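You operate a simulated robot arm through the tools that you are given. There is no shell and no other tool.

Carry out the task below with a simulated robot arm. There is one attempt and no reset: what you move stays moved.

TASK
Run the balancing machine and fit the weight that cancels its heavy spot.
Fine: stop and wait for rest before the lid; same grams, opposite hole, from the teal tray; shut the lid; leave the machine on.

It is judged by the outcome, as a careful person would: the job done as asked, and still so three seconds after it is handed in. It fails if anything else is knocked over, pushed out of place, dropped, spilled or broken. Lids that push on must go on centred and level and be pressed home; caps that screw on are set level and turned clockwise until they are tight.

THE ROBOT
A 6-joint arm with a two-finger gripper, fixed in place. Base frame: the origin is on the floor under the middle of its stand, x ahead of it, y to its left, z up. Readings come in m, degrees, newtons and seconds.
It reaches about 1.038 m from its shoulder. Its first joint turns from -166.0 to 166.0 degrees. Payload 1.71 kg.
The tool frame sits at the grasp point between the pads (the TCP): z along the fingers, y along the line on which they close. The tips reach 0.02 m beyond it. The gripper opens to 0.096 m; its body begins 0.113 m behind the TCP.
Orientation is that of the tool frame in the base frame, as a unit quaternion [x, y, z, w]. With the fingers straight down and closing along the base's y, the tool's x points along the base's -x, its y along +y and its z along -z.

THE INTERFACE
- The arm moves only by the tool nudge_tool. Its argument "moves" is a list that holds one entry, the list of rows, each a list of 7 numbers: the closure, from 0 (fully open) to 1 (shut), then the shift along the base's x, y, z in cm, then the turn, a rotation vector about the base's x, y, z in degrees. In form: [[[jaw, tx, ty, tz, wx, wy, wz], ...]]. A call has 1 to 20 rows; each row shifts and turns the commanded pose from where the row before left it. A row lasts 0.2 s, in which the tool goes at most 0.05 m and 8.6 degrees; a call with a longer step from one row to the next is refused whole, and so is a gripper value outside its range. A pose out of reach is approached as far as the arm can. The call stops where the force on the tool passes 50 N (or 10 N more than at its start, if that is more) or the arm is blocked; 0.2 s more then pass. Each finger travels about 0.045 m/s and halts on what it meets, pressing with about 33 N; the grip force reading is that of the motor and also rises with nothing between the fingers. The clock runs only during rows and for 0.2 s after the last one: add rows that do not move to give the fingers time. The reply holds the time, the measured pose of the TCP, the force on the tool along the base axes, the opening and the grip force, in the units named above and with some noise, with the torque about the TCP (base axes, N m) and any sound that the robot's microphone picked up, and new pictures: "show" is both (left out), scene, wrist or none.
- Cameras (640 x 400 px; columns grow to the right, rows downward): "scene" is fixed at [0.2212, 0.65, 1.4849]; the picture's right is [-0.92, -0.40, 0.00], its down [0.10, -0.24, -0.97] and it looks along [0.38, -0.89, 0.26] (base axes); focal length 214 px, centre (320, 200). "wrist" rides on the gripper at [0.066, 0.014, -0.145] in the tool frame; the picture's right is [-0.21, 0.98, 0.00], its down [-0.88, -0.18, -0.45] and it looks along [-0.44, -0.09, 0.90] (tool axes); focal length 275 px, centre (320, 200). There is no depth. A picture from a camera that has moved, and an enlarged one, comes with that camera's place and axes in the base frame and with its lens. The place of the scene camera against the robot may be out by one fixed shift of up to 0.018 m in any direction.
- raise_lower(by): moves the trunk up (or, below 0, down) by that many m; the arm rides with it, the base frame stays. It gives what a move gives, with no picture.
- zoom(camera, box): a new picture of the part [left, top, right, bottom] of that camera's present view, enlarged. No time passes.
- job_done(): hands the job in; it is judged then, once.

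Nothing tells you positions but the pictures and the camera data. Unless the task says otherwise, let go and move clear before handing in.

The tools are called after "Request:" as a command line: name --argument value ..., lists and objects as JSON in quotes. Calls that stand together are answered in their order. nudge_tool: Moves the arm, as the interface text tells. Its arguments: {"type":"object","properties":{"moves":{"type":"array"},"show":{"type":"string","enum":["both","scene","wrist","none"]}},"required":["moves"]} The other tools are called the same way: raise_lower (by) moves the trunk up or down; zoom (camera, box) takes an enlarged picture of a part of a camera's view; job_done () hands the job in.

At the start:

```text
time_s: 0.0
ee_pos: [0.3499, 0.2986, 1.5505]
ee_rot: [0.0, 1.0, -0.001, -0.001]
wrist_force: [0.5, -0.5, -0.2]
torque: [0.05, 0.01, -0.02]
gripper_width: 0.0963
finger_force: 0.1
trunk travel left (down, up): [-0.25, 0.14]
```

scene: 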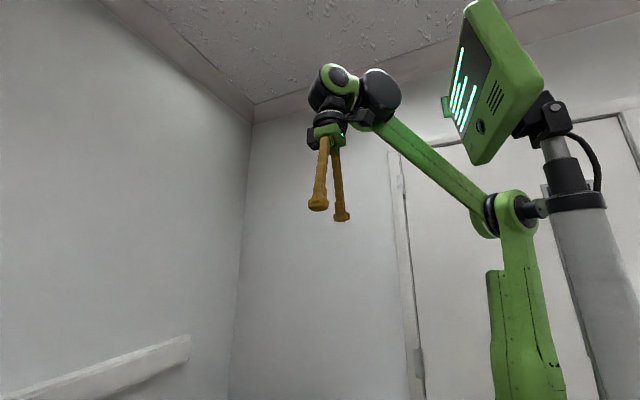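
wrist: 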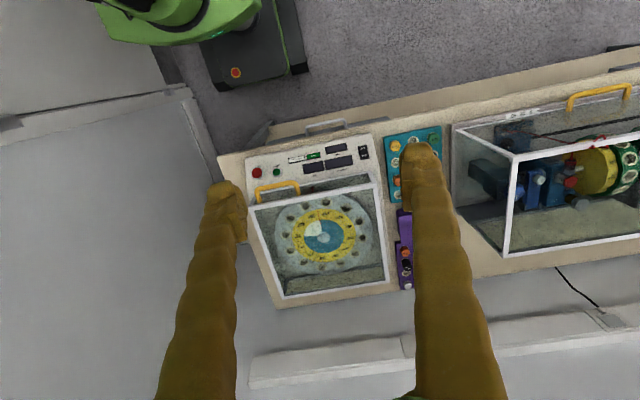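

The wrist view shows a bench with a balancing machine (dial under a glass lid with a yellow handle, a control panel with red and green buttons), a teal tray of weights, a purple tray, and a second boxed machine. I'll look closer before moving.

Request:
zoom --camera "wrist" --box '[230, 120, 400, 310]'

Request:
zoom --camera "wrist" --box '[370, 110, 470, 300]'

Request:
zoom --camera "wrist" --box '[440, 60, 640, 280]'

Request:
zoom --camera "wrist" --box '[230, 130, 390, 200]'

```text
2.11 times, centred on (315, 215) of wrist
camera zoom: at [0.2845, 0.3113, 1.6949], right [0.21, 0.98, 0.0], down [0.88, -0.19, 0.44], along [0.43, -0.09, -0.9], focal length 580 px, centre (330, 168)
```

zoom: 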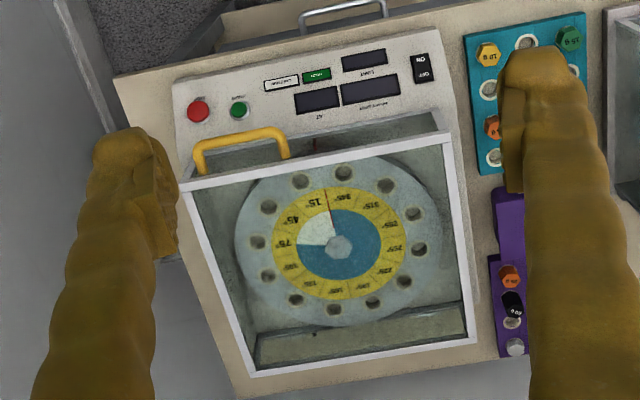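

```text
2.11 times, centred on (420, 205) of wrist
camera zoom: at [0.2845, 0.3113, 1.6949], right [0.21, 0.98, 0.0], down [0.88, -0.19, 0.44], along [0.43, -0.09, -0.9], focal length 580 px, centre (110, 190)
```

zoom: 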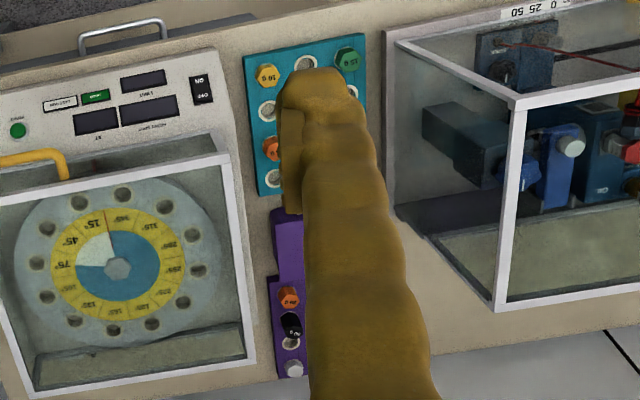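

```text
1.82 times, centred on (540, 170) of wrist
camera zoom: at [0.2845, 0.3113, 1.6949], right [0.21, 0.98, 0.0], down [0.88, -0.19, 0.44], along [0.43, -0.09, -0.9], focal length 500 px, centre (-80, 254)
```

zoom: 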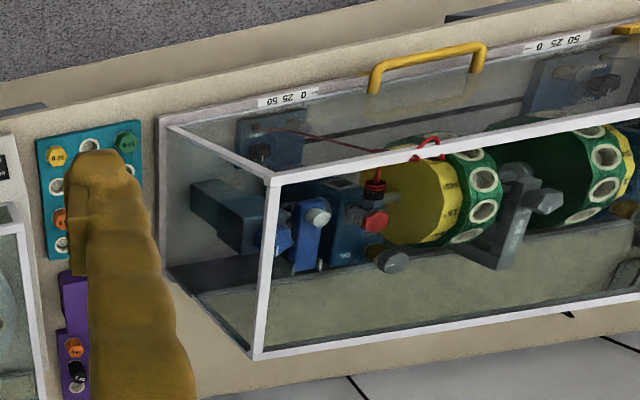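

```text
4.00 times, centred on (310, 165) of wrist
camera zoom: at [0.2845, 0.3113, 1.6949], right [0.21, 0.98, 0.0], down [0.88, -0.19, 0.44], along [0.43, -0.09, -0.9], focal length 1101 px, centre (360, 340)
```

zoom: 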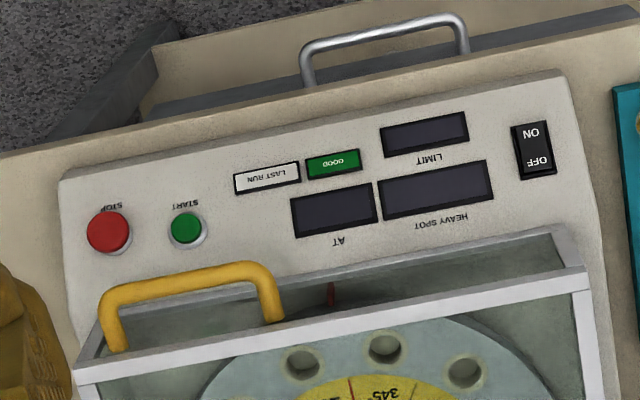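

I see the machine panel facing the robot (STOP, START, displays, ON/OFF rocker), with text reading upright from the robot's side. I'll shift sideways and down a bit to triangulate positions.

Request:
nudge_tool --moves '[[[0, 0, 4, -2, 0, 0, 0], [0, 0, 4, -2, 0, 0, 0], [0, 0, 4, -2, 0, 0, 0], [0, 0, 0, 0, 0, 0, 0]]]' --show "wrist"

```text
time_s: 1.0
ee_pos: [0.3211, 0.4137, 1.4968]
ee_rot: [0.001, 1.0, 0.0, 0.008]
wrist_force: [-0.8, -0.8, -0.5]
torque: [0.07, -0.06, -0.01]
gripper_width: 0.0959
finger_force: 0.0
trunk travel left (down, up): [-0.25, 0.14]
camera wrist: at [0.2536, 0.4274, 1.6397], right [0.21, 0.98, 0.0], down [0.87, -0.19, 0.46], along [0.45, -0.09, -0.89], focal length 275 px, centre (320, 200)
```

wrist: 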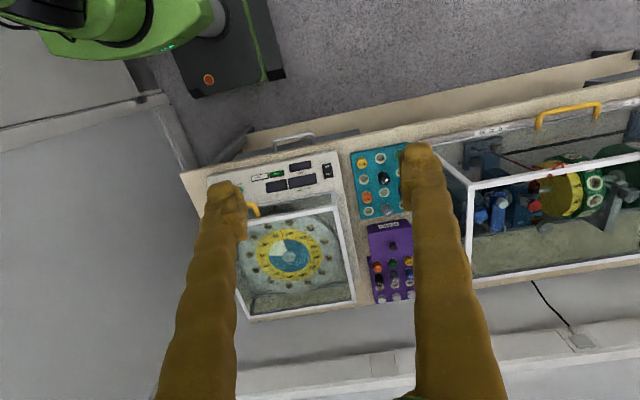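

The arm moved roughly as commanded but x drifted by about 3 cm; I'll wait a moment to see whether that's just lag.

Request:
nudge_tool --moves '[[[0, 0, 0, 0, 0, 0, 0], [0, 0, 0, 0, 0, 0, 0]]]' --show "wrist"

Request:
zoom --camera "wrist" --box '[340, 130, 440, 310]'

Request:
zoom --camera "wrist" --box '[440, 80, 640, 300]'

```text
time_s: 1.6
ee_pos: [0.3298, 0.4161, 1.4951]
ee_rot: [0.001, 1.0, 0.0, 0.005]
wrist_force: [0.6, -1.0, -0.9]
torque: [0.06, 0.1, 0.0]
gripper_width: 0.0959
finger_force: 0.1
trunk travel left (down, up): [-0.25, 0.14]
camera wrist: at [0.2626, 0.4295, 1.6385], right [0.21, 0.98, 0.0], down [0.87, -0.19, 0.45], along [0.45, -0.09, -0.89], focal length 275 px, centre (320, 200)
```

wrist: 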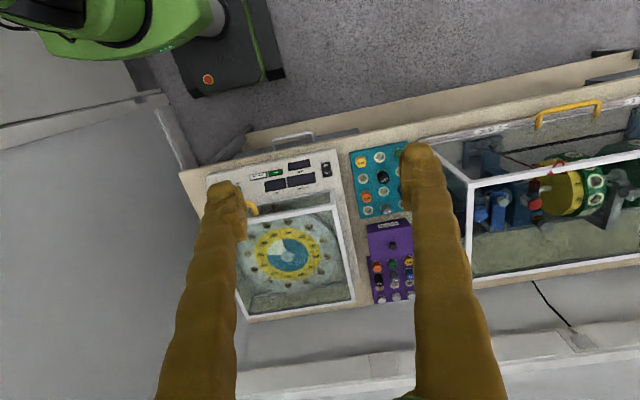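

```text
2.22 times, centred on (390, 220) of wrist
camera zoom: at [0.2626, 0.4295, 1.6385], right [0.21, 0.98, 0.0], down [0.87, -0.19, 0.45], along [0.45, -0.09, -0.89], focal length 612 px, centre (164, 156)
```

zoom: 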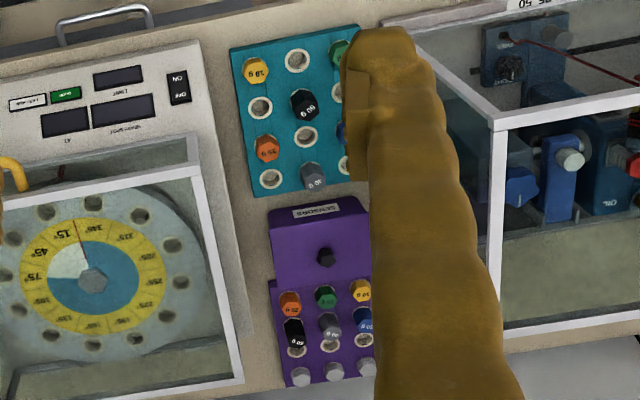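

```text
1.82 times, centred on (540, 190) of wrist
camera zoom: at [0.2626, 0.4295, 1.6385], right [0.21, 0.98, 0.0], down [0.87, -0.19, 0.45], along [0.45, -0.09, -0.89], focal length 500 px, centre (-80, 218)
```

zoom: 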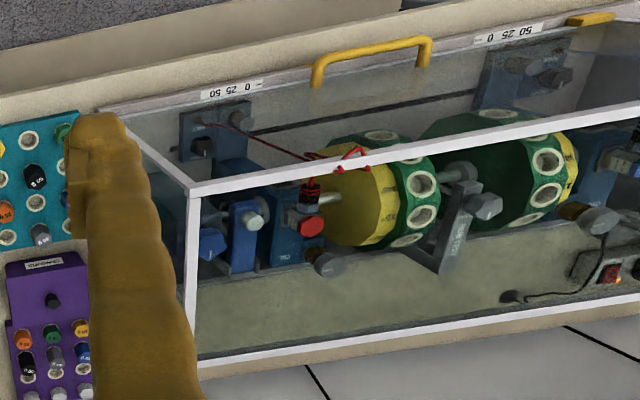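

The bench top triangulates to about z≈0.79 and the teal tray's yellow bolt to about (0.575, 0.505, 0.80). I'll move down over the machine's panel for a close look.

Request:
nudge_tool --moves '[[[0, 0.6, -1.2, -3, 0, 0, 0], [0, 0.6, -1.2, -3, 0, 0, 0], [0, 0.6, -1.2, -3, 0, 0, 0], [0, 0.6, -1.2, -3, 0, 0, 0], [0, 0.6, -1.2, -3, 0, 0, 0], [0, 0.6, -1.2, -3, 0, 0, 0], [0, 0.6, -1.2, -3, 0, 0, 0], [0, 0.6, -1.2, -3, 0, 0, 0], [0, 0.6, -1.2, -3, 0, 0, 0], [0, 0.6, -1.2, -3, 0, 0, 0], [0, 0, 0, 0, 0, 0, 0], [0, 0, 0, 0, 0, 0, 0], [0, 0, 0, 0, 0, 0, 0]]]' --show "both"

Request:
zoom --camera "wrist" --box '[160, 60, 480, 260]'

Request:
zoom --camera "wrist" --box '[220, 200, 420, 400]'

```text
time_s: 4.4
ee_pos: [0.3875, 0.2974, 1.1945]
ee_rot: [0.001, 1.0, 0.0, 0.007]
wrist_force: [0.0, -0.1, 0.2]
torque: [0.01, -0.01, 0.0]
gripper_width: 0.0958
finger_force: 0.0
trunk travel left (down, up): [-0.25, 0.14]
camera wrist: at [0.32, 0.3107, 1.339], right [0.21, 0.98, 0.0], down [0.87, -0.19, 0.46], along [0.45, -0.09, -0.89], focal length 275 px, centre (320, 200)
```

scene: 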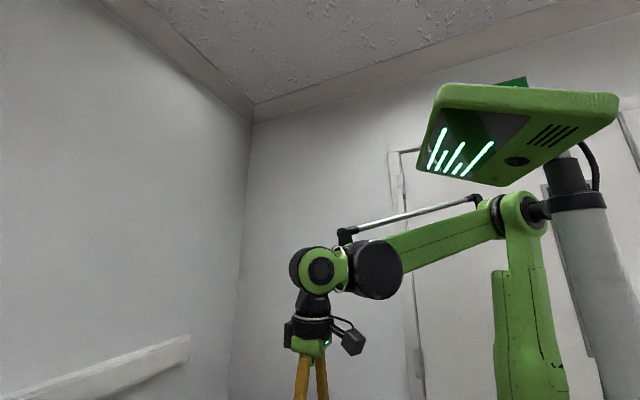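
wrist: 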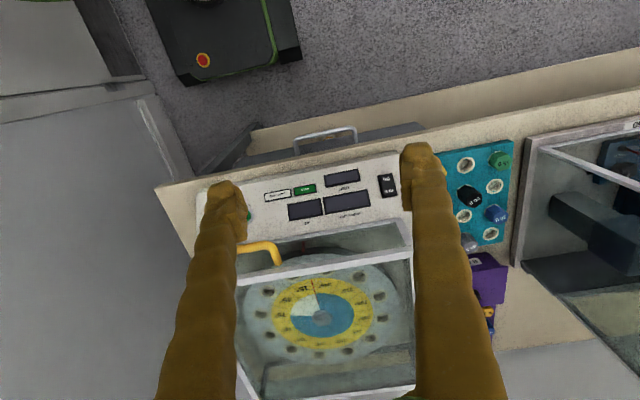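

```text
2.00 times, centred on (320, 160) of wrist
camera zoom: at [0.32, 0.3107, 1.339], right [0.21, 0.98, 0.0], down [0.87, -0.19, 0.46], along [0.45, -0.09, -0.89], focal length 551 px, centre (320, 280)
```

zoom: 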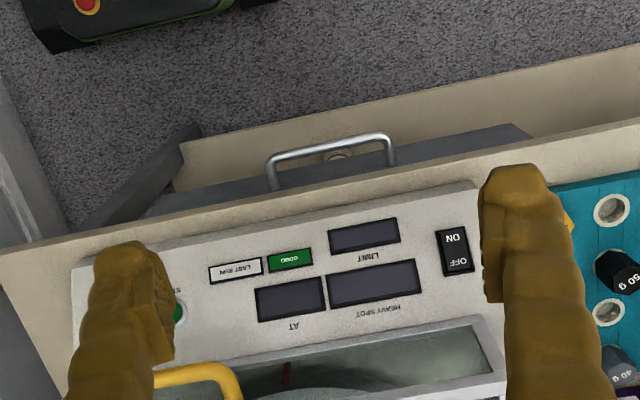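

```text
2.00 times, centred on (320, 300) of wrist
camera zoom: at [0.32, 0.3107, 1.339], right [0.21, 0.98, 0.0], down [0.87, -0.19, 0.46], along [0.45, -0.09, -0.89], focal length 551 px, centre (320, 0)
```

zoom: 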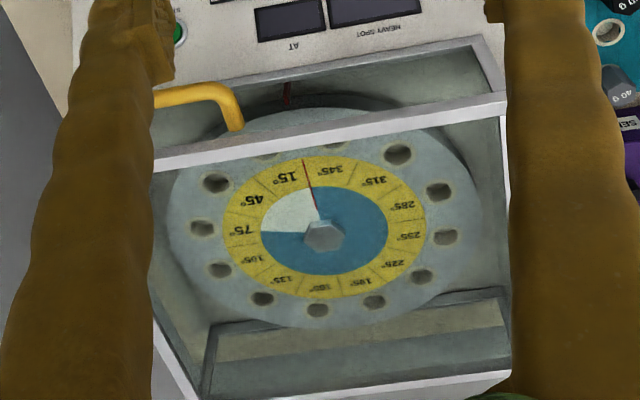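

The lid is a glass hood over the dial (labels 15°, 45°, … 345°, one hole per label), with the handle on the robot side. Next I'll look at the teal tray from above.

Request:
nudge_tool --moves '[[[0, 0, 3.5, -0.5, 0, 0, 0], [0, 0, 3.5, -0.5, 0, 0, 0], [0, 0, 3.5, -0.5, 0, 0, 0], [0, 0, 3.5, -0.5, 0, 0, 0], [0, 0, 3.5, -0.5, 0, 0, 0], [0, 0, 0, 0, 0, 0, 0], [0, 0, 0, 0, 0, 0, 0], [0, 0, 0, 0, 0, 0, 0]]]' --show "wrist"

Request:
zoom --camera "wrist" --box '[240, 100, 420, 300]'

Request:
zoom --camera "wrist" --box '[240, 240, 420, 400]'

```text
time_s: 6.2
ee_pos: [0.3781, 0.4586, 1.1719]
ee_rot: [0.001, 1.0, 0.001, 0.006]
wrist_force: [0.1, 0.8, 0.1]
torque: [0.02, 0.0, -0.03]
gripper_width: 0.096
finger_force: 0.1
trunk travel left (down, up): [-0.25, 0.14]
camera wrist: at [0.3101, 0.4722, 1.3148], right [0.21, 0.98, 0.0], down [0.87, -0.19, 0.46], along [0.45, -0.09, -0.89], focal length 275 px, centre (320, 200)
```

wrist: 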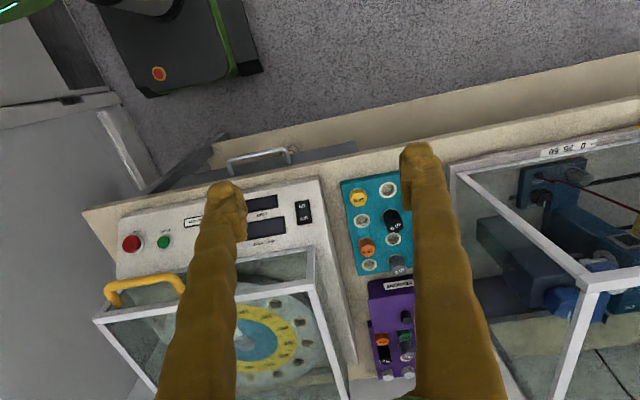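

```text
2.00 times, centred on (330, 200) of wrist
camera zoom: at [0.3101, 0.4722, 1.3148], right [0.21, 0.98, 0.0], down [0.87, -0.19, 0.46], along [0.45, -0.09, -0.89], focal length 551 px, centre (300, 200)
```

zoom: 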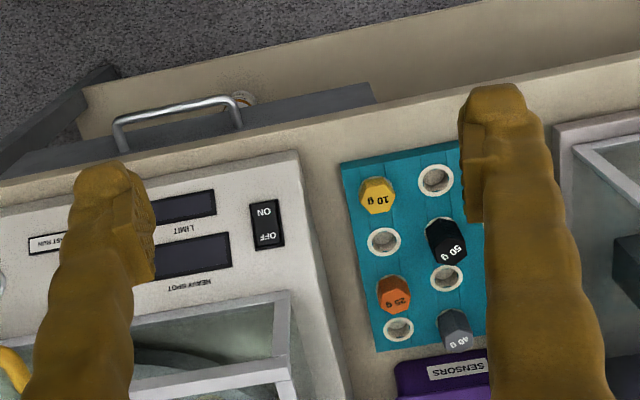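

```text
2.50 times, centred on (330, 320) of wrist
camera zoom: at [0.3101, 0.4722, 1.3148], right [0.21, 0.98, 0.0], down [0.87, -0.19, 0.46], along [0.45, -0.09, -0.89], focal length 688 px, centre (295, -100)
```

zoom: 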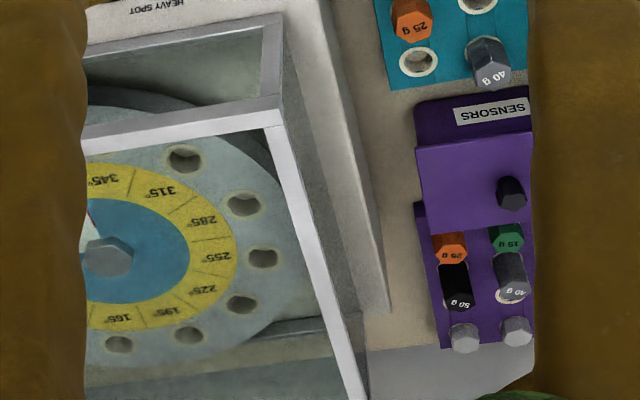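

The rocker switch triangulates to about (0.550, 0.392, 0.875), with its ON half on the robot's side; START is near (0.544, 0.132, 0.90) and STOP near (0.533, 0.074, 0.90). I'll close the gripper while idling to see where the arm settles.

Request:
nudge_tool --moves '[[[1, 0, 0, 0, 0, 0, 0], [1, 0, 0, 0, 0, 0, 0], [1, 0, 0, 0, 0, 0, 0], [1, 0, 0, 0, 0, 0, 0], [1, 0, 0, 0, 0, 0, 0], [1, 0, 0, 0, 0, 0, 0], [1, 0, 0, 0, 0, 0, 0]]]' --show "wrist"

Request:
zoom --camera "wrist" --box '[80, 160, 330, 400]'

Request:
zoom --camera "wrist" --box '[310, 140, 470, 400]'

```text
time_s: 7.8
ee_pos: [0.3781, 0.4599, 1.1715]
ee_rot: [0.001, 1.0, 0.001, 0.007]
wrist_force: [0.2, -0.7, 0.2]
torque: [-0.01, 0.0, 0.0]
gripper_width: 0.0001
finger_force: 30.1
trunk travel left (down, up): [-0.25, 0.14]
camera wrist: at [0.31, 0.4724, 1.3148], right [0.21, 0.98, 0.0], down [0.87, -0.19, 0.46], along [0.45, -0.09, -0.89], focal length 275 px, centre (320, 200)
```

wrist: 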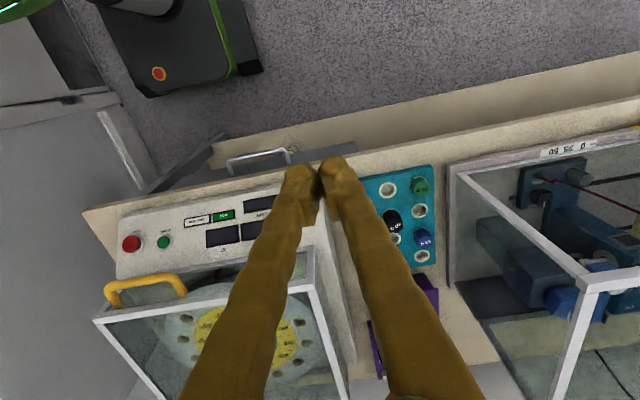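

```text
1.67 times, centred on (205, 280) of wrist
camera zoom: at [0.31, 0.4724, 1.3148], right [0.21, 0.98, 0.0], down [0.87, -0.19, 0.46], along [0.45, -0.09, -0.89], focal length 459 px, centre (512, 67)
```

zoom: 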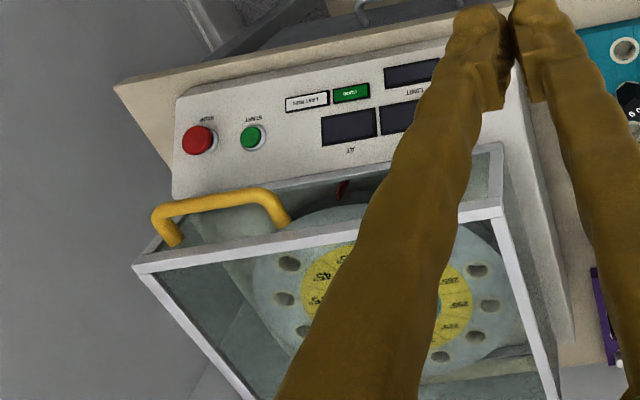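

```text
1.54 times, centred on (390, 270) of wrist
camera zoom: at [0.31, 0.4724, 1.3148], right [0.21, 0.98, 0.0], down [0.87, -0.19, 0.46], along [0.45, -0.09, -0.89], focal length 424 px, centre (212, 92)
```

zoom: 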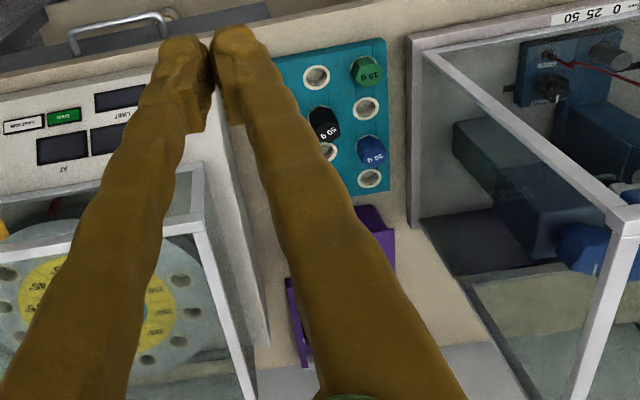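

The arm has a constant offset from its command of a few cm, so I'll steer by the measured pose. I take the ON half of the rocker at about (0.537, 0.394, 0.875) and move above it with the fingers shut.

Request:
nudge_tool --moves '[[[1, 2.0, -0.83, -2.1, 0, 0, 0], [1, 2.0, -0.83, -2.1, 0, 0, 0], [1, 2.0, -0.83, -2.1, 0, 0, 0], [1, 2.0, -0.83, -2.1, 0, 0, 0], [1, 2.0, -0.83, -2.1, 0, 0, 0], [1, 2.0, -0.83, -2.1, 0, 0, 0], [1, 2.0, -0.83, -2.1, 0, 0, 0], [1, 1.5, -0.83, -2.1, 0, 0, 0], [1, 0, 0, 0, 0, 0, 0], [1, 0, 0, 0, 0, 0, 0], [1, 0, 0, 0, 0, 0, 0]]]' --show "wrist"

```text
time_s: 10.2
ee_pos: [0.5422, 0.4067, 1.0015]
ee_rot: [0.0, 1.0, 0.0, 0.007]
wrist_force: [-0.4, 1.1, 0.0]
torque: [-0.01, -0.01, -0.03]
gripper_width: 0.0
finger_force: 29.2
trunk travel left (down, up): [-0.25, 0.14]
camera wrist: at [0.4743, 0.4192, 1.1456], right [0.21, 0.98, 0.0], down [0.87, -0.19, 0.46], along [0.45, -0.09, -0.89], focal length 275 px, centre (320, 200)
```

wrist: 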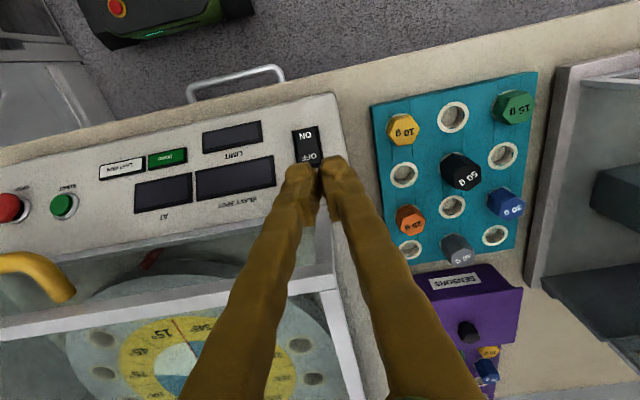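

Good view: the switch is just beyond the fingertips, and the whole teal tray is visible. I'll zoom in on the switch, tray and panel.

Request:
zoom --camera "wrist" --box '[250, 80, 380, 210]'

Request:
zoom --camera "wrist" --box '[360, 60, 560, 280]'

Request:
zoom --camera "wrist" --box '[0, 90, 300, 300]'

```text
3.08 times, centred on (315, 145) of wrist
camera zoom: at [0.4743, 0.4192, 1.1456], right [0.21, 0.98, 0.0], down [0.87, -0.19, 0.46], along [0.45, -0.09, -0.89], focal length 847 px, centre (335, 369)
```

zoom: 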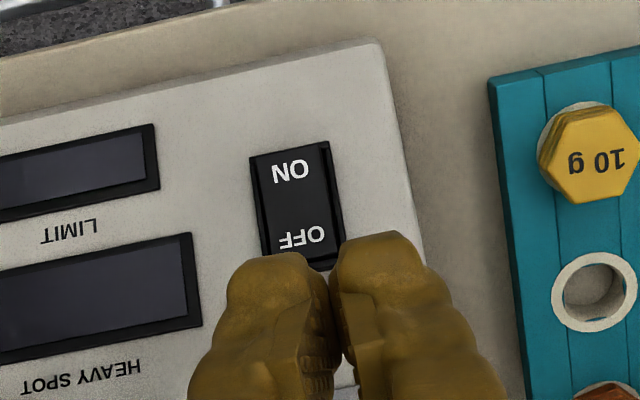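

```text
1.82 times, centred on (460, 170) of wrist
camera zoom: at [0.4743, 0.4192, 1.1456], right [0.21, 0.98, 0.0], down [0.87, -0.19, 0.46], along [0.45, -0.09, -0.89], focal length 500 px, centre (66, 254)
```

zoom: 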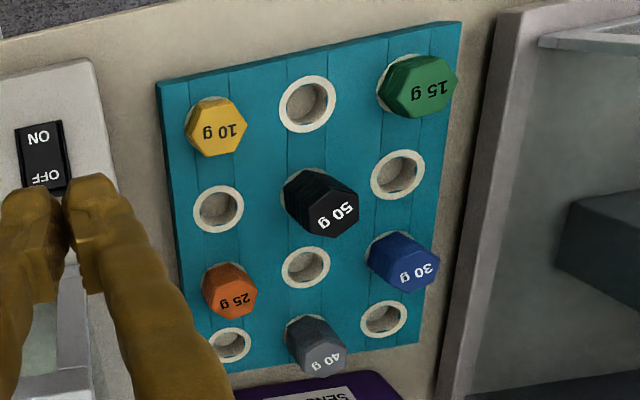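

```text
1.90 times, centred on (150, 195) of wrist
camera zoom: at [0.4743, 0.4192, 1.1456], right [0.21, 0.98, 0.0], down [0.87, -0.19, 0.46], along [0.45, -0.09, -0.89], focal length 524 px, centre (644, 210)
```

zoom: 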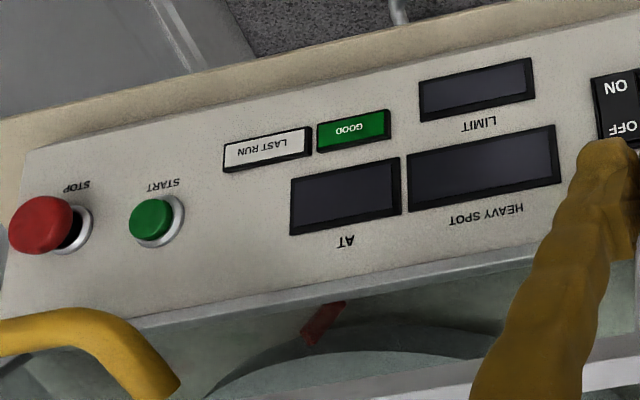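

The panel slopes about 43° toward the robot: the rocker centre is at about (0.550, 0.392, 0.873), its ON half about (0.541, 0.392, 0.865). I'll tilt the tool about 40° so the fingers point along the panel's normal.

Request:
nudge_tool --moves '[[[1, -0.8, -0.3, -0.5, 0, -8, 0], [1, -0.8, -0.3, -0.5, 0, -8, 0], [1, -0.8, -0.3, -0.5, 0, -8, 0], [1, -0.8, -0.3, -0.5, 0, -8, 0], [1, -0.8, -0.2, -0.5, 0, -8, 0], [1, 0, 0, 0, 0, 0, 0], [1, 0, 0, 0, 0, 0, 0], [1, 0, 0, 0, 0, 0, 0]]]' --show "both"

```text
time_s: 12.0
ee_pos: [0.5019, 0.3928, 0.9773]
ee_rot: [0.001, 0.937, 0.0, 0.349]
wrist_force: [0.4, 0.5, 0.4]
torque: [0.03, 0.01, -0.02]
gripper_width: 0.0
finger_force: 29.5
trunk travel left (down, up): [-0.25, 0.14]
camera wrist: at [0.3572, 0.4054, 1.0434], right [0.16, 0.98, 0.14], down [0.37, -0.19, 0.91], along [0.91, -0.09, -0.39], focal length 275 px, centre (320, 200)
```

scene: 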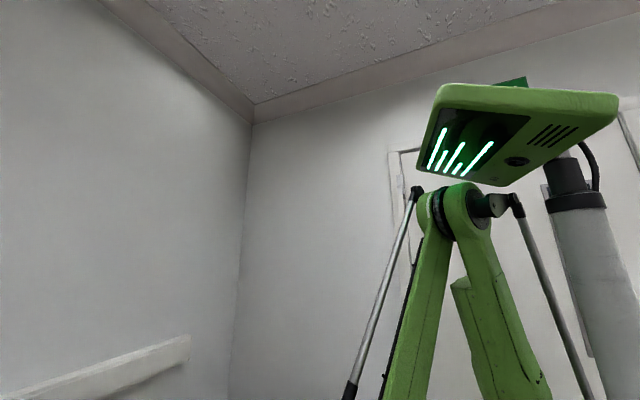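
wrist: 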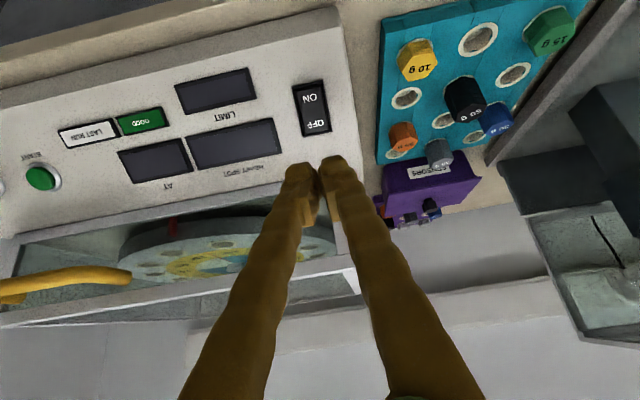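

Now I'll shift down the slope by about 4.7 cm and advance along the normal to hover about 3 cm off the ON half.

Request:
nudge_tool --moves '[[[1, -1.8, 0, -1.55, 0, 0, 0], [1, -1.8, 0, -1.55, 0, 0, 0], [1, 1.3, 0, -1.5, 0, 0, 0], [1, 1.3, 0, -1.5, 0, 0, 0], [1, 1.3, 0, -1.5, 0, 0, 0], [1, 0, 0, 0, 0, 0, 0], [1, 0, 0, 0, 0, 0, 0]]]' --show "wrist"

Request:
zoom --camera "wrist" --box '[240, 60, 400, 220]'

```text
time_s: 13.6
ee_pos: [0.5038, 0.392, 0.9004]
ee_rot: [0.001, 0.937, 0.001, 0.348]
wrist_force: [-0.4, 0.0, -0.4]
torque: [0.03, 0.02, -0.04]
gripper_width: 0.0
finger_force: 29.7
trunk travel left (down, up): [-0.25, 0.14]
camera wrist: at [0.36, 0.4052, 0.9677], right [0.16, 0.98, 0.14], down [0.37, -0.19, 0.91], along [0.91, -0.09, -0.39], focal length 275 px, centre (320, 200)
```

wrist: 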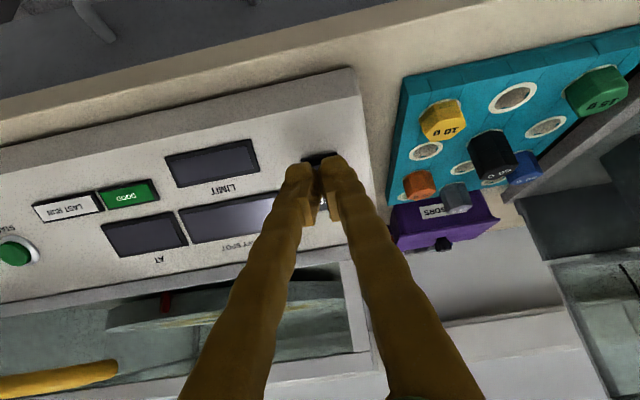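

```text
2.50 times, centred on (320, 140) of wrist
camera zoom: at [0.36, 0.4052, 0.9677], right [0.16, 0.98, 0.14], down [0.37, -0.19, 0.91], along [0.91, -0.09, -0.39], focal length 688 px, centre (320, 350)
```

zoom: 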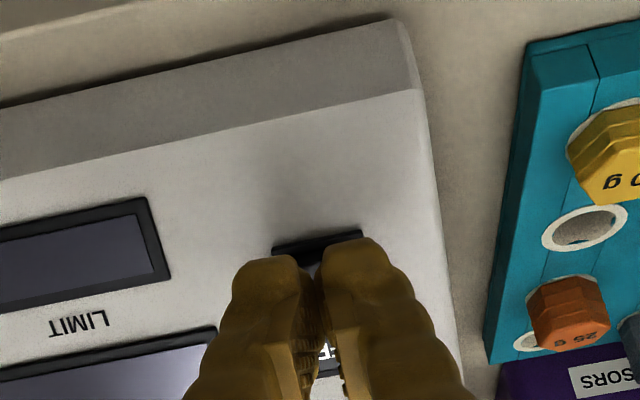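

The fingertips are over the ON end of the rocker with about 3 cm to go. I'll advance along the normal in small steps.

Request:
nudge_tool --moves '[[[1, 0.4, 0, -0.46, 0, 0, 0], [1, 0.4, 0, -0.46, 0, 0, 0], [1, 0.4, 0, -0.46, 0, 0, 0], [1, 0.33, 0, -0.38, 0, 0, 0], [1, 0, 0, 0, 0, 0, 0]]]' --show "wrist"

Request:
zoom --camera "wrist" --box '[160, 60, 400, 260]'

```text
time_s: 14.8
ee_pos: [0.5206, 0.3921, 0.8846]
ee_rot: [0.0, 0.937, 0.001, 0.348]
wrist_force: [0.0, 0.5, -0.2]
torque: [0.0, -0.01, 0.03]
gripper_width: 0.0
finger_force: 29.7
trunk travel left (down, up): [-0.25, 0.14]
camera wrist: at [0.3756, 0.4052, 0.95], right [0.16, 0.98, 0.14], down [0.37, -0.19, 0.91], along [0.91, -0.09, -0.39], focal length 275 px, centre (320, 200)
```

wrist: 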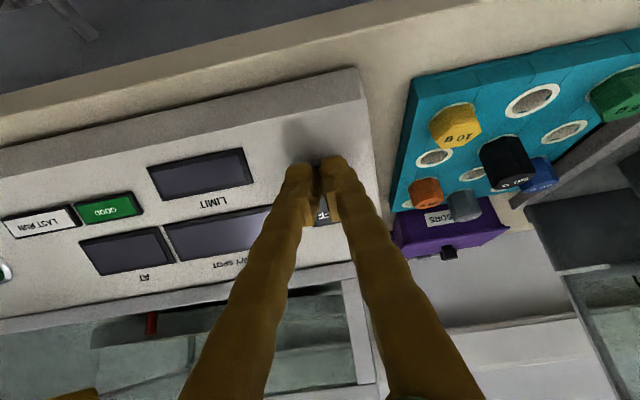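

```text
2.00 times, centred on (280, 160) of wrist
camera zoom: at [0.3756, 0.4052, 0.95], right [0.16, 0.98, 0.14], down [0.37, -0.19, 0.91], along [0.91, -0.09, -0.39], focal length 551 px, centre (400, 280)
```

zoom: 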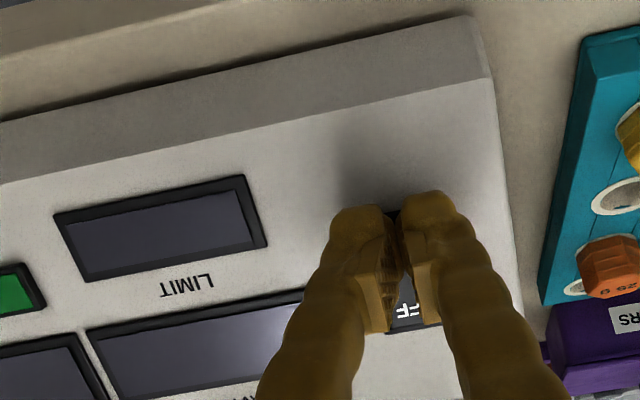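

About 1 cm to go; continuing in 3 mm steps.

Request:
nudge_tool --moves '[[[1, 0.2, 0, -0.23, 0, 0, 0], [1, 0.2, 0, -0.23, 0, 0, 0], [1, 0.2, 0, -0.23, 0, 0, 0], [1, 0, 0, 0, 0, 0, 0]]]' --show "wrist"

```text
time_s: 15.8
ee_pos: [0.5221, 0.3918, 0.8794]
ee_rot: [-0.001, 0.937, 0.001, 0.35]
wrist_force: [-12.6, 0.9, 23.5]
torque: [-0.1, -0.28, 0.15]
gripper_width: 0.0059
finger_force: 28.9
trunk travel left (down, up): [-0.25, 0.14]
camera wrist: at [0.3776, 0.4054, 0.945], right [0.15, 0.98, 0.14], down [0.37, -0.19, 0.91], along [0.92, -0.09, -0.39], focal length 275 px, centre (320, 200)
```

wrist: 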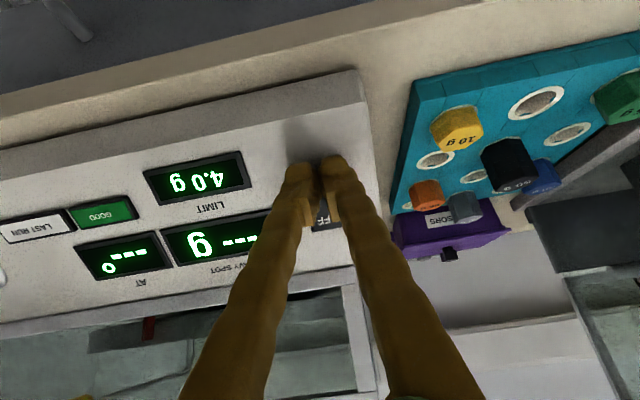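

The machine is on: the displays are lit, LIMIT 4.0 g. I'll back off along the normal and move over toward START.

Request:
nudge_tool --moves '[[[1, -1.2, 0, 1.4, 0, 0, 0], [1, -1.7, 0, 1.9, 0, 0, 0], [1, -1.7, 0, 1.9, 0, 0, 0], [1, 0, -3.5, 0, 0, 0, 0], [1, 0, -3.5, 0, 0, 0, 0], [1, 0, -3.5, 0, 0, 0, 0], [1, 0, -3.5, 0, 0, 0, 0], [1, 0, -3.5, 0, 0, 0, 0], [1, 0, -3.5, 0, 0, 0, 0], [1, 0, -1, 0, 0, 0, 0], [1, 0, 0, 0, 0, 0, 0], [1, 0, 0, 0, 0, 0, 0]]]' --show "wrist"

```text
time_s: 18.4
ee_pos: [0.4817, 0.1716, 0.9288]
ee_rot: [0.0, 0.937, 0.001, 0.349]
wrist_force: [0.3, 0.8, -0.1]
torque: [-0.02, 0.01, -0.02]
gripper_width: 0.0
finger_force: 29.5
trunk travel left (down, up): [-0.25, 0.14]
camera wrist: at [0.3361, 0.1851, 0.995], right [0.16, 0.98, 0.14], down [0.37, -0.19, 0.91], along [0.91, -0.09, -0.39], focal length 275 px, centre (320, 200)
```

wrist: 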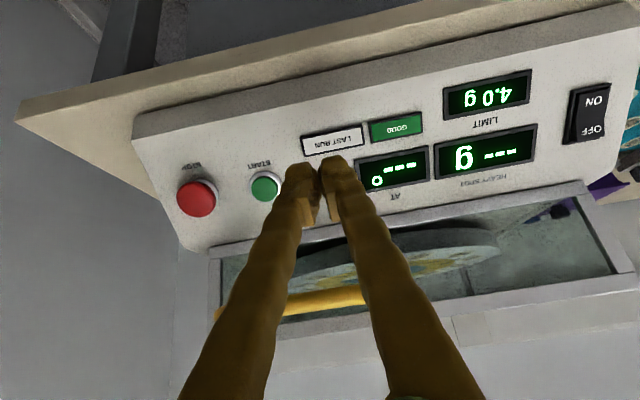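

Displays stay on. START sits at about (0.547, 0.117, 0.884) and STOP about 5 cm to its right. I'll line up over START and approach.

Request:
nudge_tool --moves '[[[1, 0.7, -2.6, 0.67, 0, 0, 0], [1, 0.7, -2.6, 0.67, 0, 0, 0], [1, 0.65, 0, -0.75, 0, 0, 0], [1, 0.65, 0, -0.75, 0, 0, 0], [1, 0.65, 0, -0.75, 0, 0, 0], [1, 0, 0, 0, 0, 0, 0], [1, 0, 0, 0, 0, 0, 0]]]' --show "wrist"

Request:
zoom --camera "wrist" --box '[220, 80, 420, 240]'

```text
time_s: 20.0
ee_pos: [0.5139, 0.1209, 0.9226]
ee_rot: [0.001, 0.938, 0.0, 0.348]
wrist_force: [-0.3, -0.6, 0.1]
torque: [-0.01, 0.01, 0.0]
gripper_width: 0.0
finger_force: 29.3
out of reach, approached as far as the arm can: row 5
trunk travel left (down, up): [-0.25, 0.14]
camera wrist: at [0.3705, 0.1336, 0.9893], right [0.16, 0.98, 0.14], down [0.38, -0.19, 0.91], along [0.91, -0.09, -0.4], focal length 275 px, centre (320, 200)
```

wrist: 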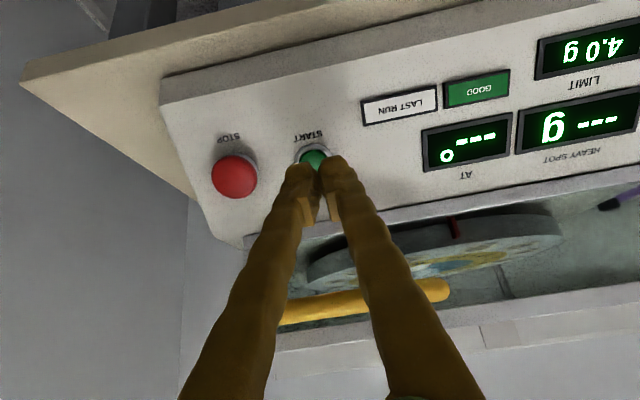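

```text
2.50 times, centred on (320, 160) of wrist
camera zoom: at [0.3705, 0.1336, 0.9893], right [0.16, 0.98, 0.14], down [0.38, -0.19, 0.91], along [0.91, -0.09, -0.4], focal length 688 px, centre (320, 300)
```

zoom: 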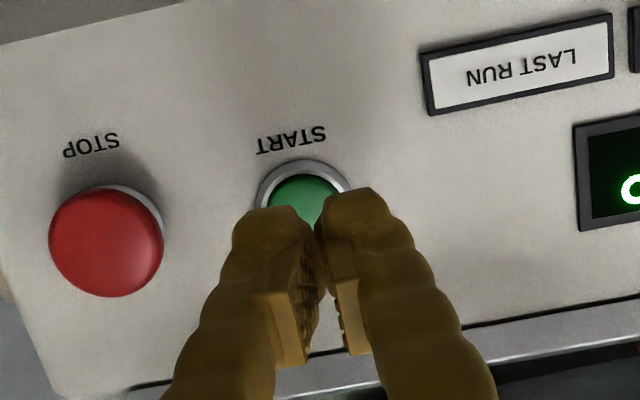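

The START button is just below the fingertips, but this tilt is at the edge of the arm's reach. I'll reduce the tilt by 15° and come closer.

Request:
nudge_tool --moves '[[[1, 0, -0.2, 0, 0, 7.5, 0], [1, 0, -0.2, 0, 0, 7.5, 0], [1, 0.3, 0, -0.4, 0, 0, 0], [1, 0.3, 0, -0.4, 0, 0, 0], [1, 0, 0, 0, 0, 0, 0], [1, 0, 0, 0, 0, 0, 0]]]' --show "wrist"

Request:
zoom --camera "wrist" --box '[220, 80, 420, 240]'

```text
time_s: 21.4
ee_pos: [0.5212, 0.117, 0.9151]
ee_rot: [0.0, 0.975, 0.001, 0.224]
wrist_force: [-1.0, -0.4, 0.0]
torque: [-0.02, 0.0, 0.0]
gripper_width: 0.0002
finger_force: 30.0
trunk travel left (down, up): [-0.25, 0.14]
camera wrist: at [0.3983, 0.13, 1.0162], right [0.19, 0.98, 0.09], down [0.6, -0.19, 0.78], along [0.78, -0.09, -0.62], focal length 275 px, centre (320, 200)
```

wrist: 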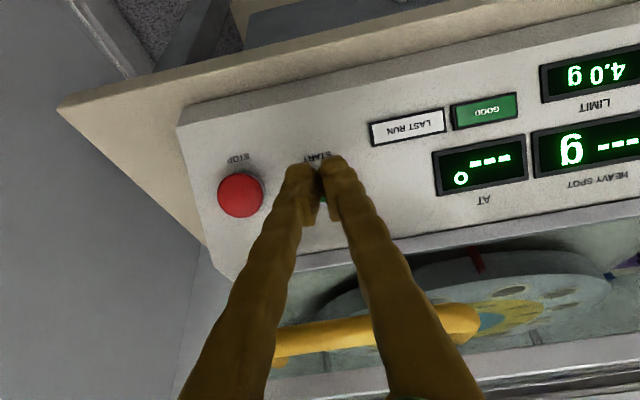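

```text
2.50 times, centred on (320, 160) of wrist
camera zoom: at [0.3983, 0.13, 1.0162], right [0.19, 0.98, 0.09], down [0.6, -0.19, 0.78], along [0.78, -0.09, -0.62], focal length 688 px, centre (320, 300)
```

zoom: 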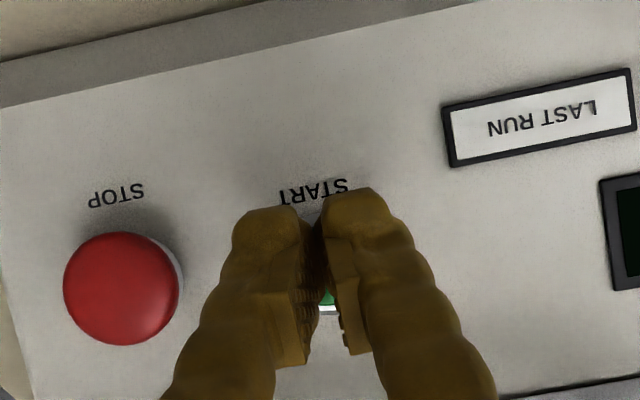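

The tips are on line with START and slightly down-slope, as intended. Continuing with small steps until contact.

Request:
nudge_tool --moves '[[[1, 0.15, 0, -0.45, 0, 0, 0], [1, 0.15, 0, -0.45, 0, 0, 0], [1, 0.15, 0, -0.4, 0, 0, 0], [1, 0, 0, 0, 0, 0, 0]]]' --show "wrist"

```text
time_s: 22.4
ee_pos: [0.5251, 0.1176, 0.9023]
ee_rot: [0.001, 0.975, 0.0, 0.223]
wrist_force: [0.4, -0.3, -0.3]
torque: [-0.02, 0.02, 0.0]
gripper_width: 0.0001
finger_force: 29.3
trunk travel left (down, up): [-0.25, 0.14]
camera wrist: at [0.4028, 0.13, 1.0032], right [0.19, 0.98, 0.09], down [0.6, -0.19, 0.78], along [0.78, -0.09, -0.62], focal length 275 px, centre (320, 200)
```

wrist: 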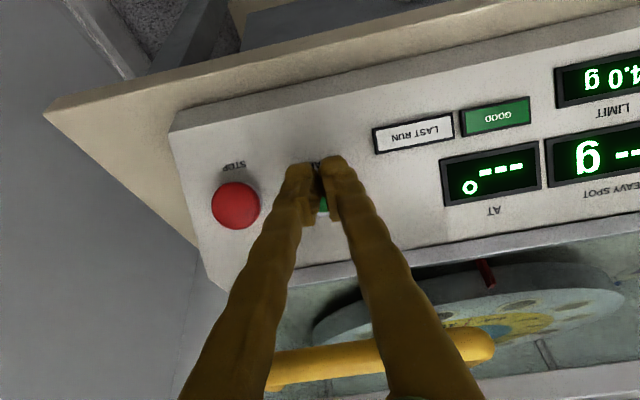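

No contact yet. I'll keep advancing along the panel normal.

Request:
nudge_tool --moves '[[[1, 0.22, 0, -0.22, 0, 0, 0], [1, 0.22, 0, -0.22, 0, 0, 0], [1, 0.22, 0, -0.22, 0, 0, 0], [1, 0, 0, 0, 0, 0, 0]]]' --show "wrist"

```text
time_s: 23.4
ee_pos: [0.5316, 0.1166, 0.8952]
ee_rot: [0.0, 0.975, 0.002, 0.223]
wrist_force: [0.7, 0.3, 0.3]
torque: [0.01, 0.02, 0.0]
gripper_width: 0.0002
finger_force: 29.3
trunk travel left (down, up): [-0.25, 0.14]
camera wrist: at [0.4097, 0.1298, 0.9969], right [0.19, 0.98, 0.09], down [0.6, -0.19, 0.78], along [0.78, -0.09, -0.62], focal length 275 px, centre (320, 200)
```

wrist: 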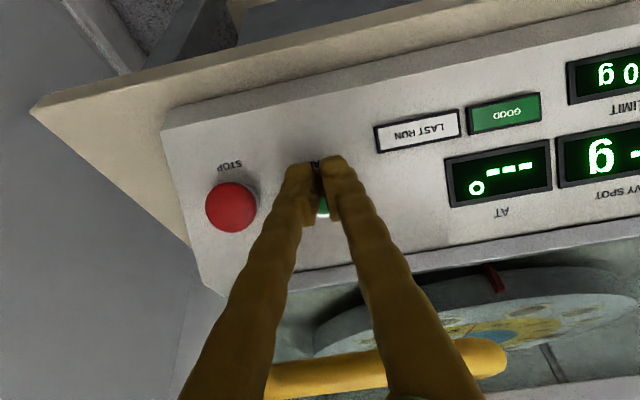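

Request:
zoom --camera "wrist" --box '[260, 120, 390, 250]'

```text
3.08 times, centred on (325, 185) of wrist
camera zoom: at [0.4097, 0.1298, 0.9969], right [0.19, 0.98, 0.09], down [0.6, -0.19, 0.78], along [0.78, -0.09, -0.62], focal length 847 px, centre (305, 246)
```

zoom: 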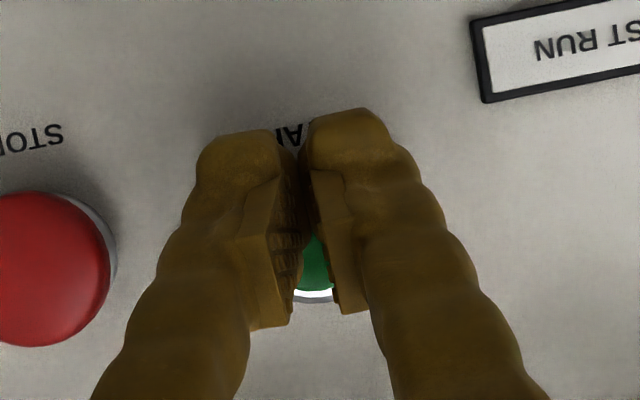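

The button lies about 1 cm up-slope of the tip centre. I'll shift up-slope 6 mm and then press along the normal.

Request:
nudge_tool --moves '[[[1, 0.44, 0, 0.41, 0, 0, 0], [1, 0.2, 0, -0.22, 0, 0, 0], [1, 0.2, 0, -0.22, 0, 0, 0], [1, 0, 0, 0, 0, 0, 0]]]' --show "wrist"

```text
time_s: 24.4
ee_pos: [0.5394, 0.1162, 0.8967]
ee_rot: [0.001, 0.975, 0.0, 0.222]
wrist_force: [-1.5, -0.9, 0.7]
torque: [-0.03, 0.0, -0.02]
gripper_width: 0.0062
finger_force: 29.5
trunk travel left (down, up): [-0.25, 0.14]
heard: click
camera wrist: at [0.4178, 0.1298, 0.9967], right [0.19, 0.98, 0.09], down [0.6, -0.19, 0.78], along [0.78, -0.09, -0.62], focal length 275 px, centre (320, 200)
```

wrist: 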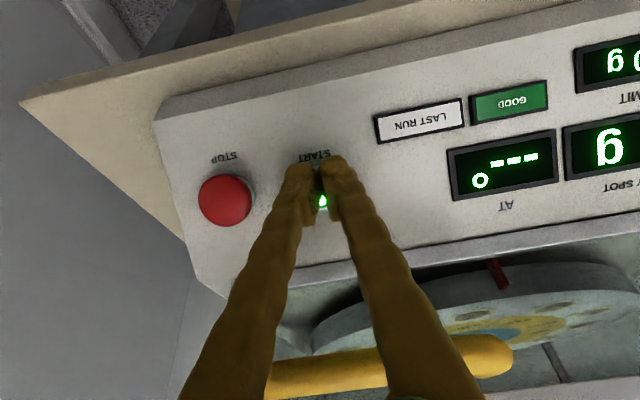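

A click, and START is lit: the run has begun. I'll back off and watch the displays.

Request:
nudge_tool --moves '[[[1, -0.9, 0, 1.0, 0, 0, 0], [1, -0.9, 0, 1.0, 0, 0, 0], [1, -0.9, 1.0, 1.0, 0, 0, 0], [1, 0, 2.5, 0, 0, 0, 0], [1, 0, 2.5, 0, 0, 0, 0], [1, 0, 0, 0, 0, 0, 0], [1, 0, 0, 0, 0, 0, 0]]]' --show "wrist"

```text
time_s: 26.0
ee_pos: [0.5128, 0.176, 0.9243]
ee_rot: [0.001, 0.975, 0.0, 0.223]
wrist_force: [-0.3, 0.3, 0.3]
torque: [0.02, 0.0, 0.0]
gripper_width: 0.0
finger_force: 29.4
trunk travel left (down, up): [-0.25, 0.14]
camera wrist: at [0.3911, 0.1895, 1.0259], right [0.19, 0.98, 0.09], down [0.6, -0.19, 0.78], along [0.78, -0.09, -0.62], focal length 275 px, centre (320, 200)
```

wrist: 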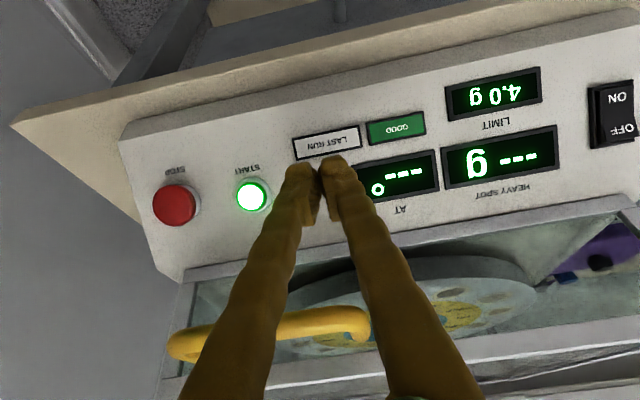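

The run is under way with no reading yet; I'll wait a few seconds.

Request:
nudge_tool --moves '[[[1, 0, 0, 0, 0, 0, 0], [1, 0, 0, 0, 0, 0, 0], [1, 0, 0, 0, 0, 0, 0], [1, 0, 0, 0, 0, 0, 0], [1, 0, 0, 0, 0, 0, 0], [1, 0, 0, 0, 0, 0, 0], [1, 0, 0, 0, 0, 0, 0], [1, 0, 0, 0, 0, 0, 0], [1, 0, 0, 0, 0, 0, 0], [1, 0, 0, 0, 0, 0, 0], [1, 0, 0, 0, 0, 0, 0], [1, 0, 0, 0, 0, 0, 0], [1, 0, 0, 0, 0, 0, 0], [1, 0, 0, 0, 0, 0, 0], [1, 0, 0, 0, 0, 0, 0]]]' --show "wrist"

```text
time_s: 29.2
ee_pos: [0.5133, 0.1761, 0.924]
ee_rot: [0.001, 0.975, 0.0, 0.223]
wrist_force: [-0.9, 0.4, 0.6]
torque: [-0.01, 0.0, 0.01]
gripper_width: 0.0
finger_force: 29.7
trunk travel left (down, up): [-0.25, 0.14]
camera wrist: at [0.3912, 0.1894, 1.0259], right [0.19, 0.98, 0.09], down [0.6, -0.19, 0.78], along [0.78, -0.09, -0.62], focal length 275 px, centre (320, 200)
```

wrist: 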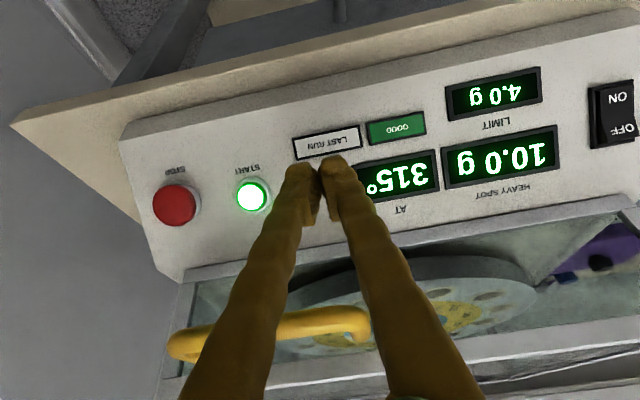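

Request:
zoom --camera "wrist" --box '[350, 60, 570, 220]'

Request:
zoom --camera "wrist" --box '[280, 230, 580, 380]'

```text
2.50 times, centred on (460, 140) of wrist
camera zoom: at [0.3912, 0.1894, 1.0259], right [0.19, 0.98, 0.09], down [0.6, -0.19, 0.78], along [0.78, -0.09, -0.62], focal length 688 px, centre (-30, 350)
```

zoom: 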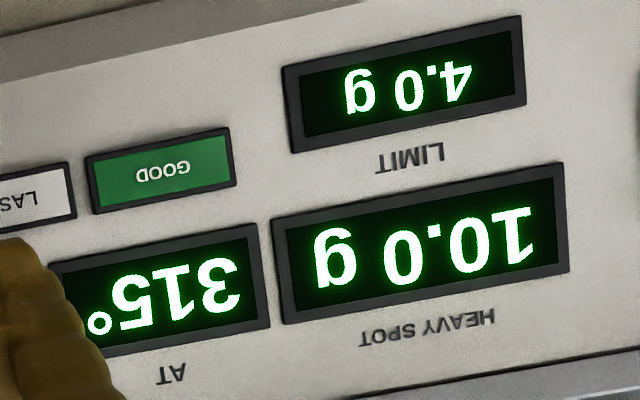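

```text
2.13 times, centred on (430, 305) of wrist
camera zoom: at [0.3912, 0.1894, 1.0259], right [0.19, 0.98, 0.09], down [0.6, -0.19, 0.78], along [0.78, -0.09, -0.62], focal length 587 px, centre (85, -24)
```

zoom: 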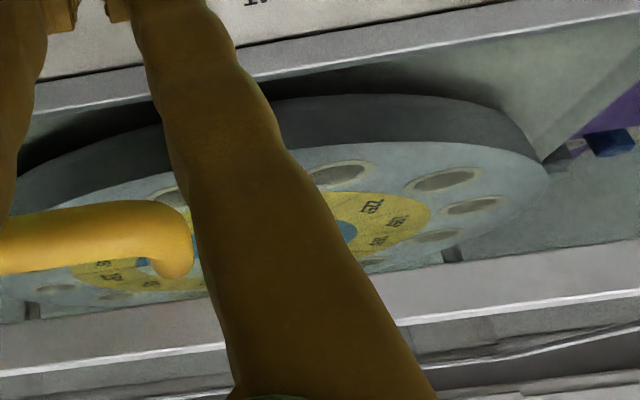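

The reading is HEAVY SPOT 10.0 g at 315°, so the 10 g weight goes in the 135° hole. Next I press STOP (about (0.541, 0.056, 0.883)); moving over it now.

Request:
nudge_tool --moves '[[[1, -0.2, -3, 0, 0, 0, 0], [1, -0.2, -3, 0, 0, 0, 0], [1, -0.2, -3, 0, 0, 0, 0], [1, -0.2, -3, 0, 0, 0, 0], [1, 0, 0, 0, 0, 0, 0], [1, 0, 0, 0, 0, 0, 0]]]' --show "wrist"

Request:
zoom --camera "wrist" --box '[240, 100, 640, 260]'

```text
time_s: 30.6
ee_pos: [0.505, 0.0577, 0.9249]
ee_rot: [0.001, 0.975, 0.0, 0.223]
wrist_force: [0.3, -0.6, 0.1]
torque: [-0.02, 0.01, 0.01]
gripper_width: 0.0001
finger_force: 29.4
trunk travel left (down, up): [-0.25, 0.14]
camera wrist: at [0.3828, 0.0701, 1.0258], right [0.19, 0.98, 0.09], down [0.6, -0.19, 0.78], along [0.78, -0.09, -0.62], focal length 275 px, centre (320, 200)
```

wrist: 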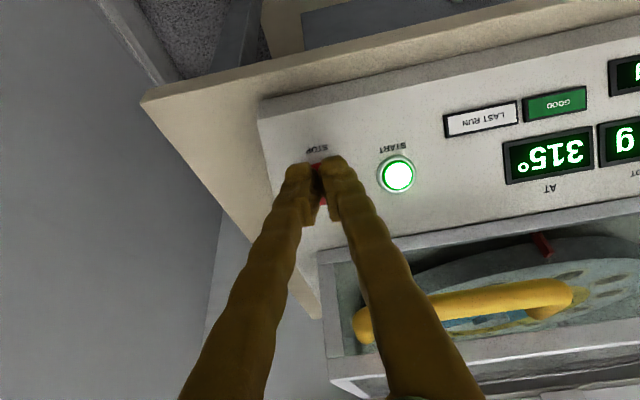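

```text
1.60 times, centred on (440, 180) of wrist
camera zoom: at [0.3828, 0.0701, 1.0258], right [0.19, 0.98, 0.09], down [0.6, -0.19, 0.78], along [0.78, -0.09, -0.62], focal length 440 px, centre (128, 232)
```

zoom: 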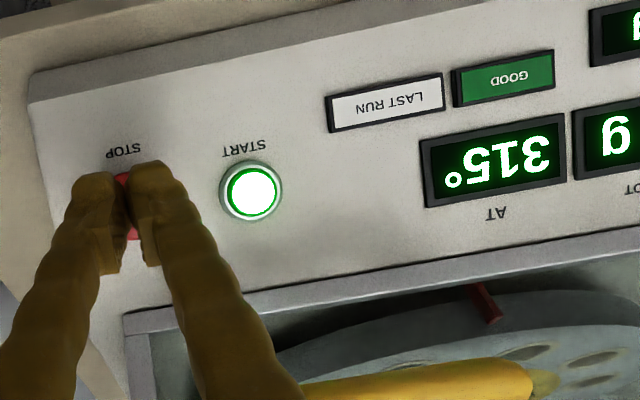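

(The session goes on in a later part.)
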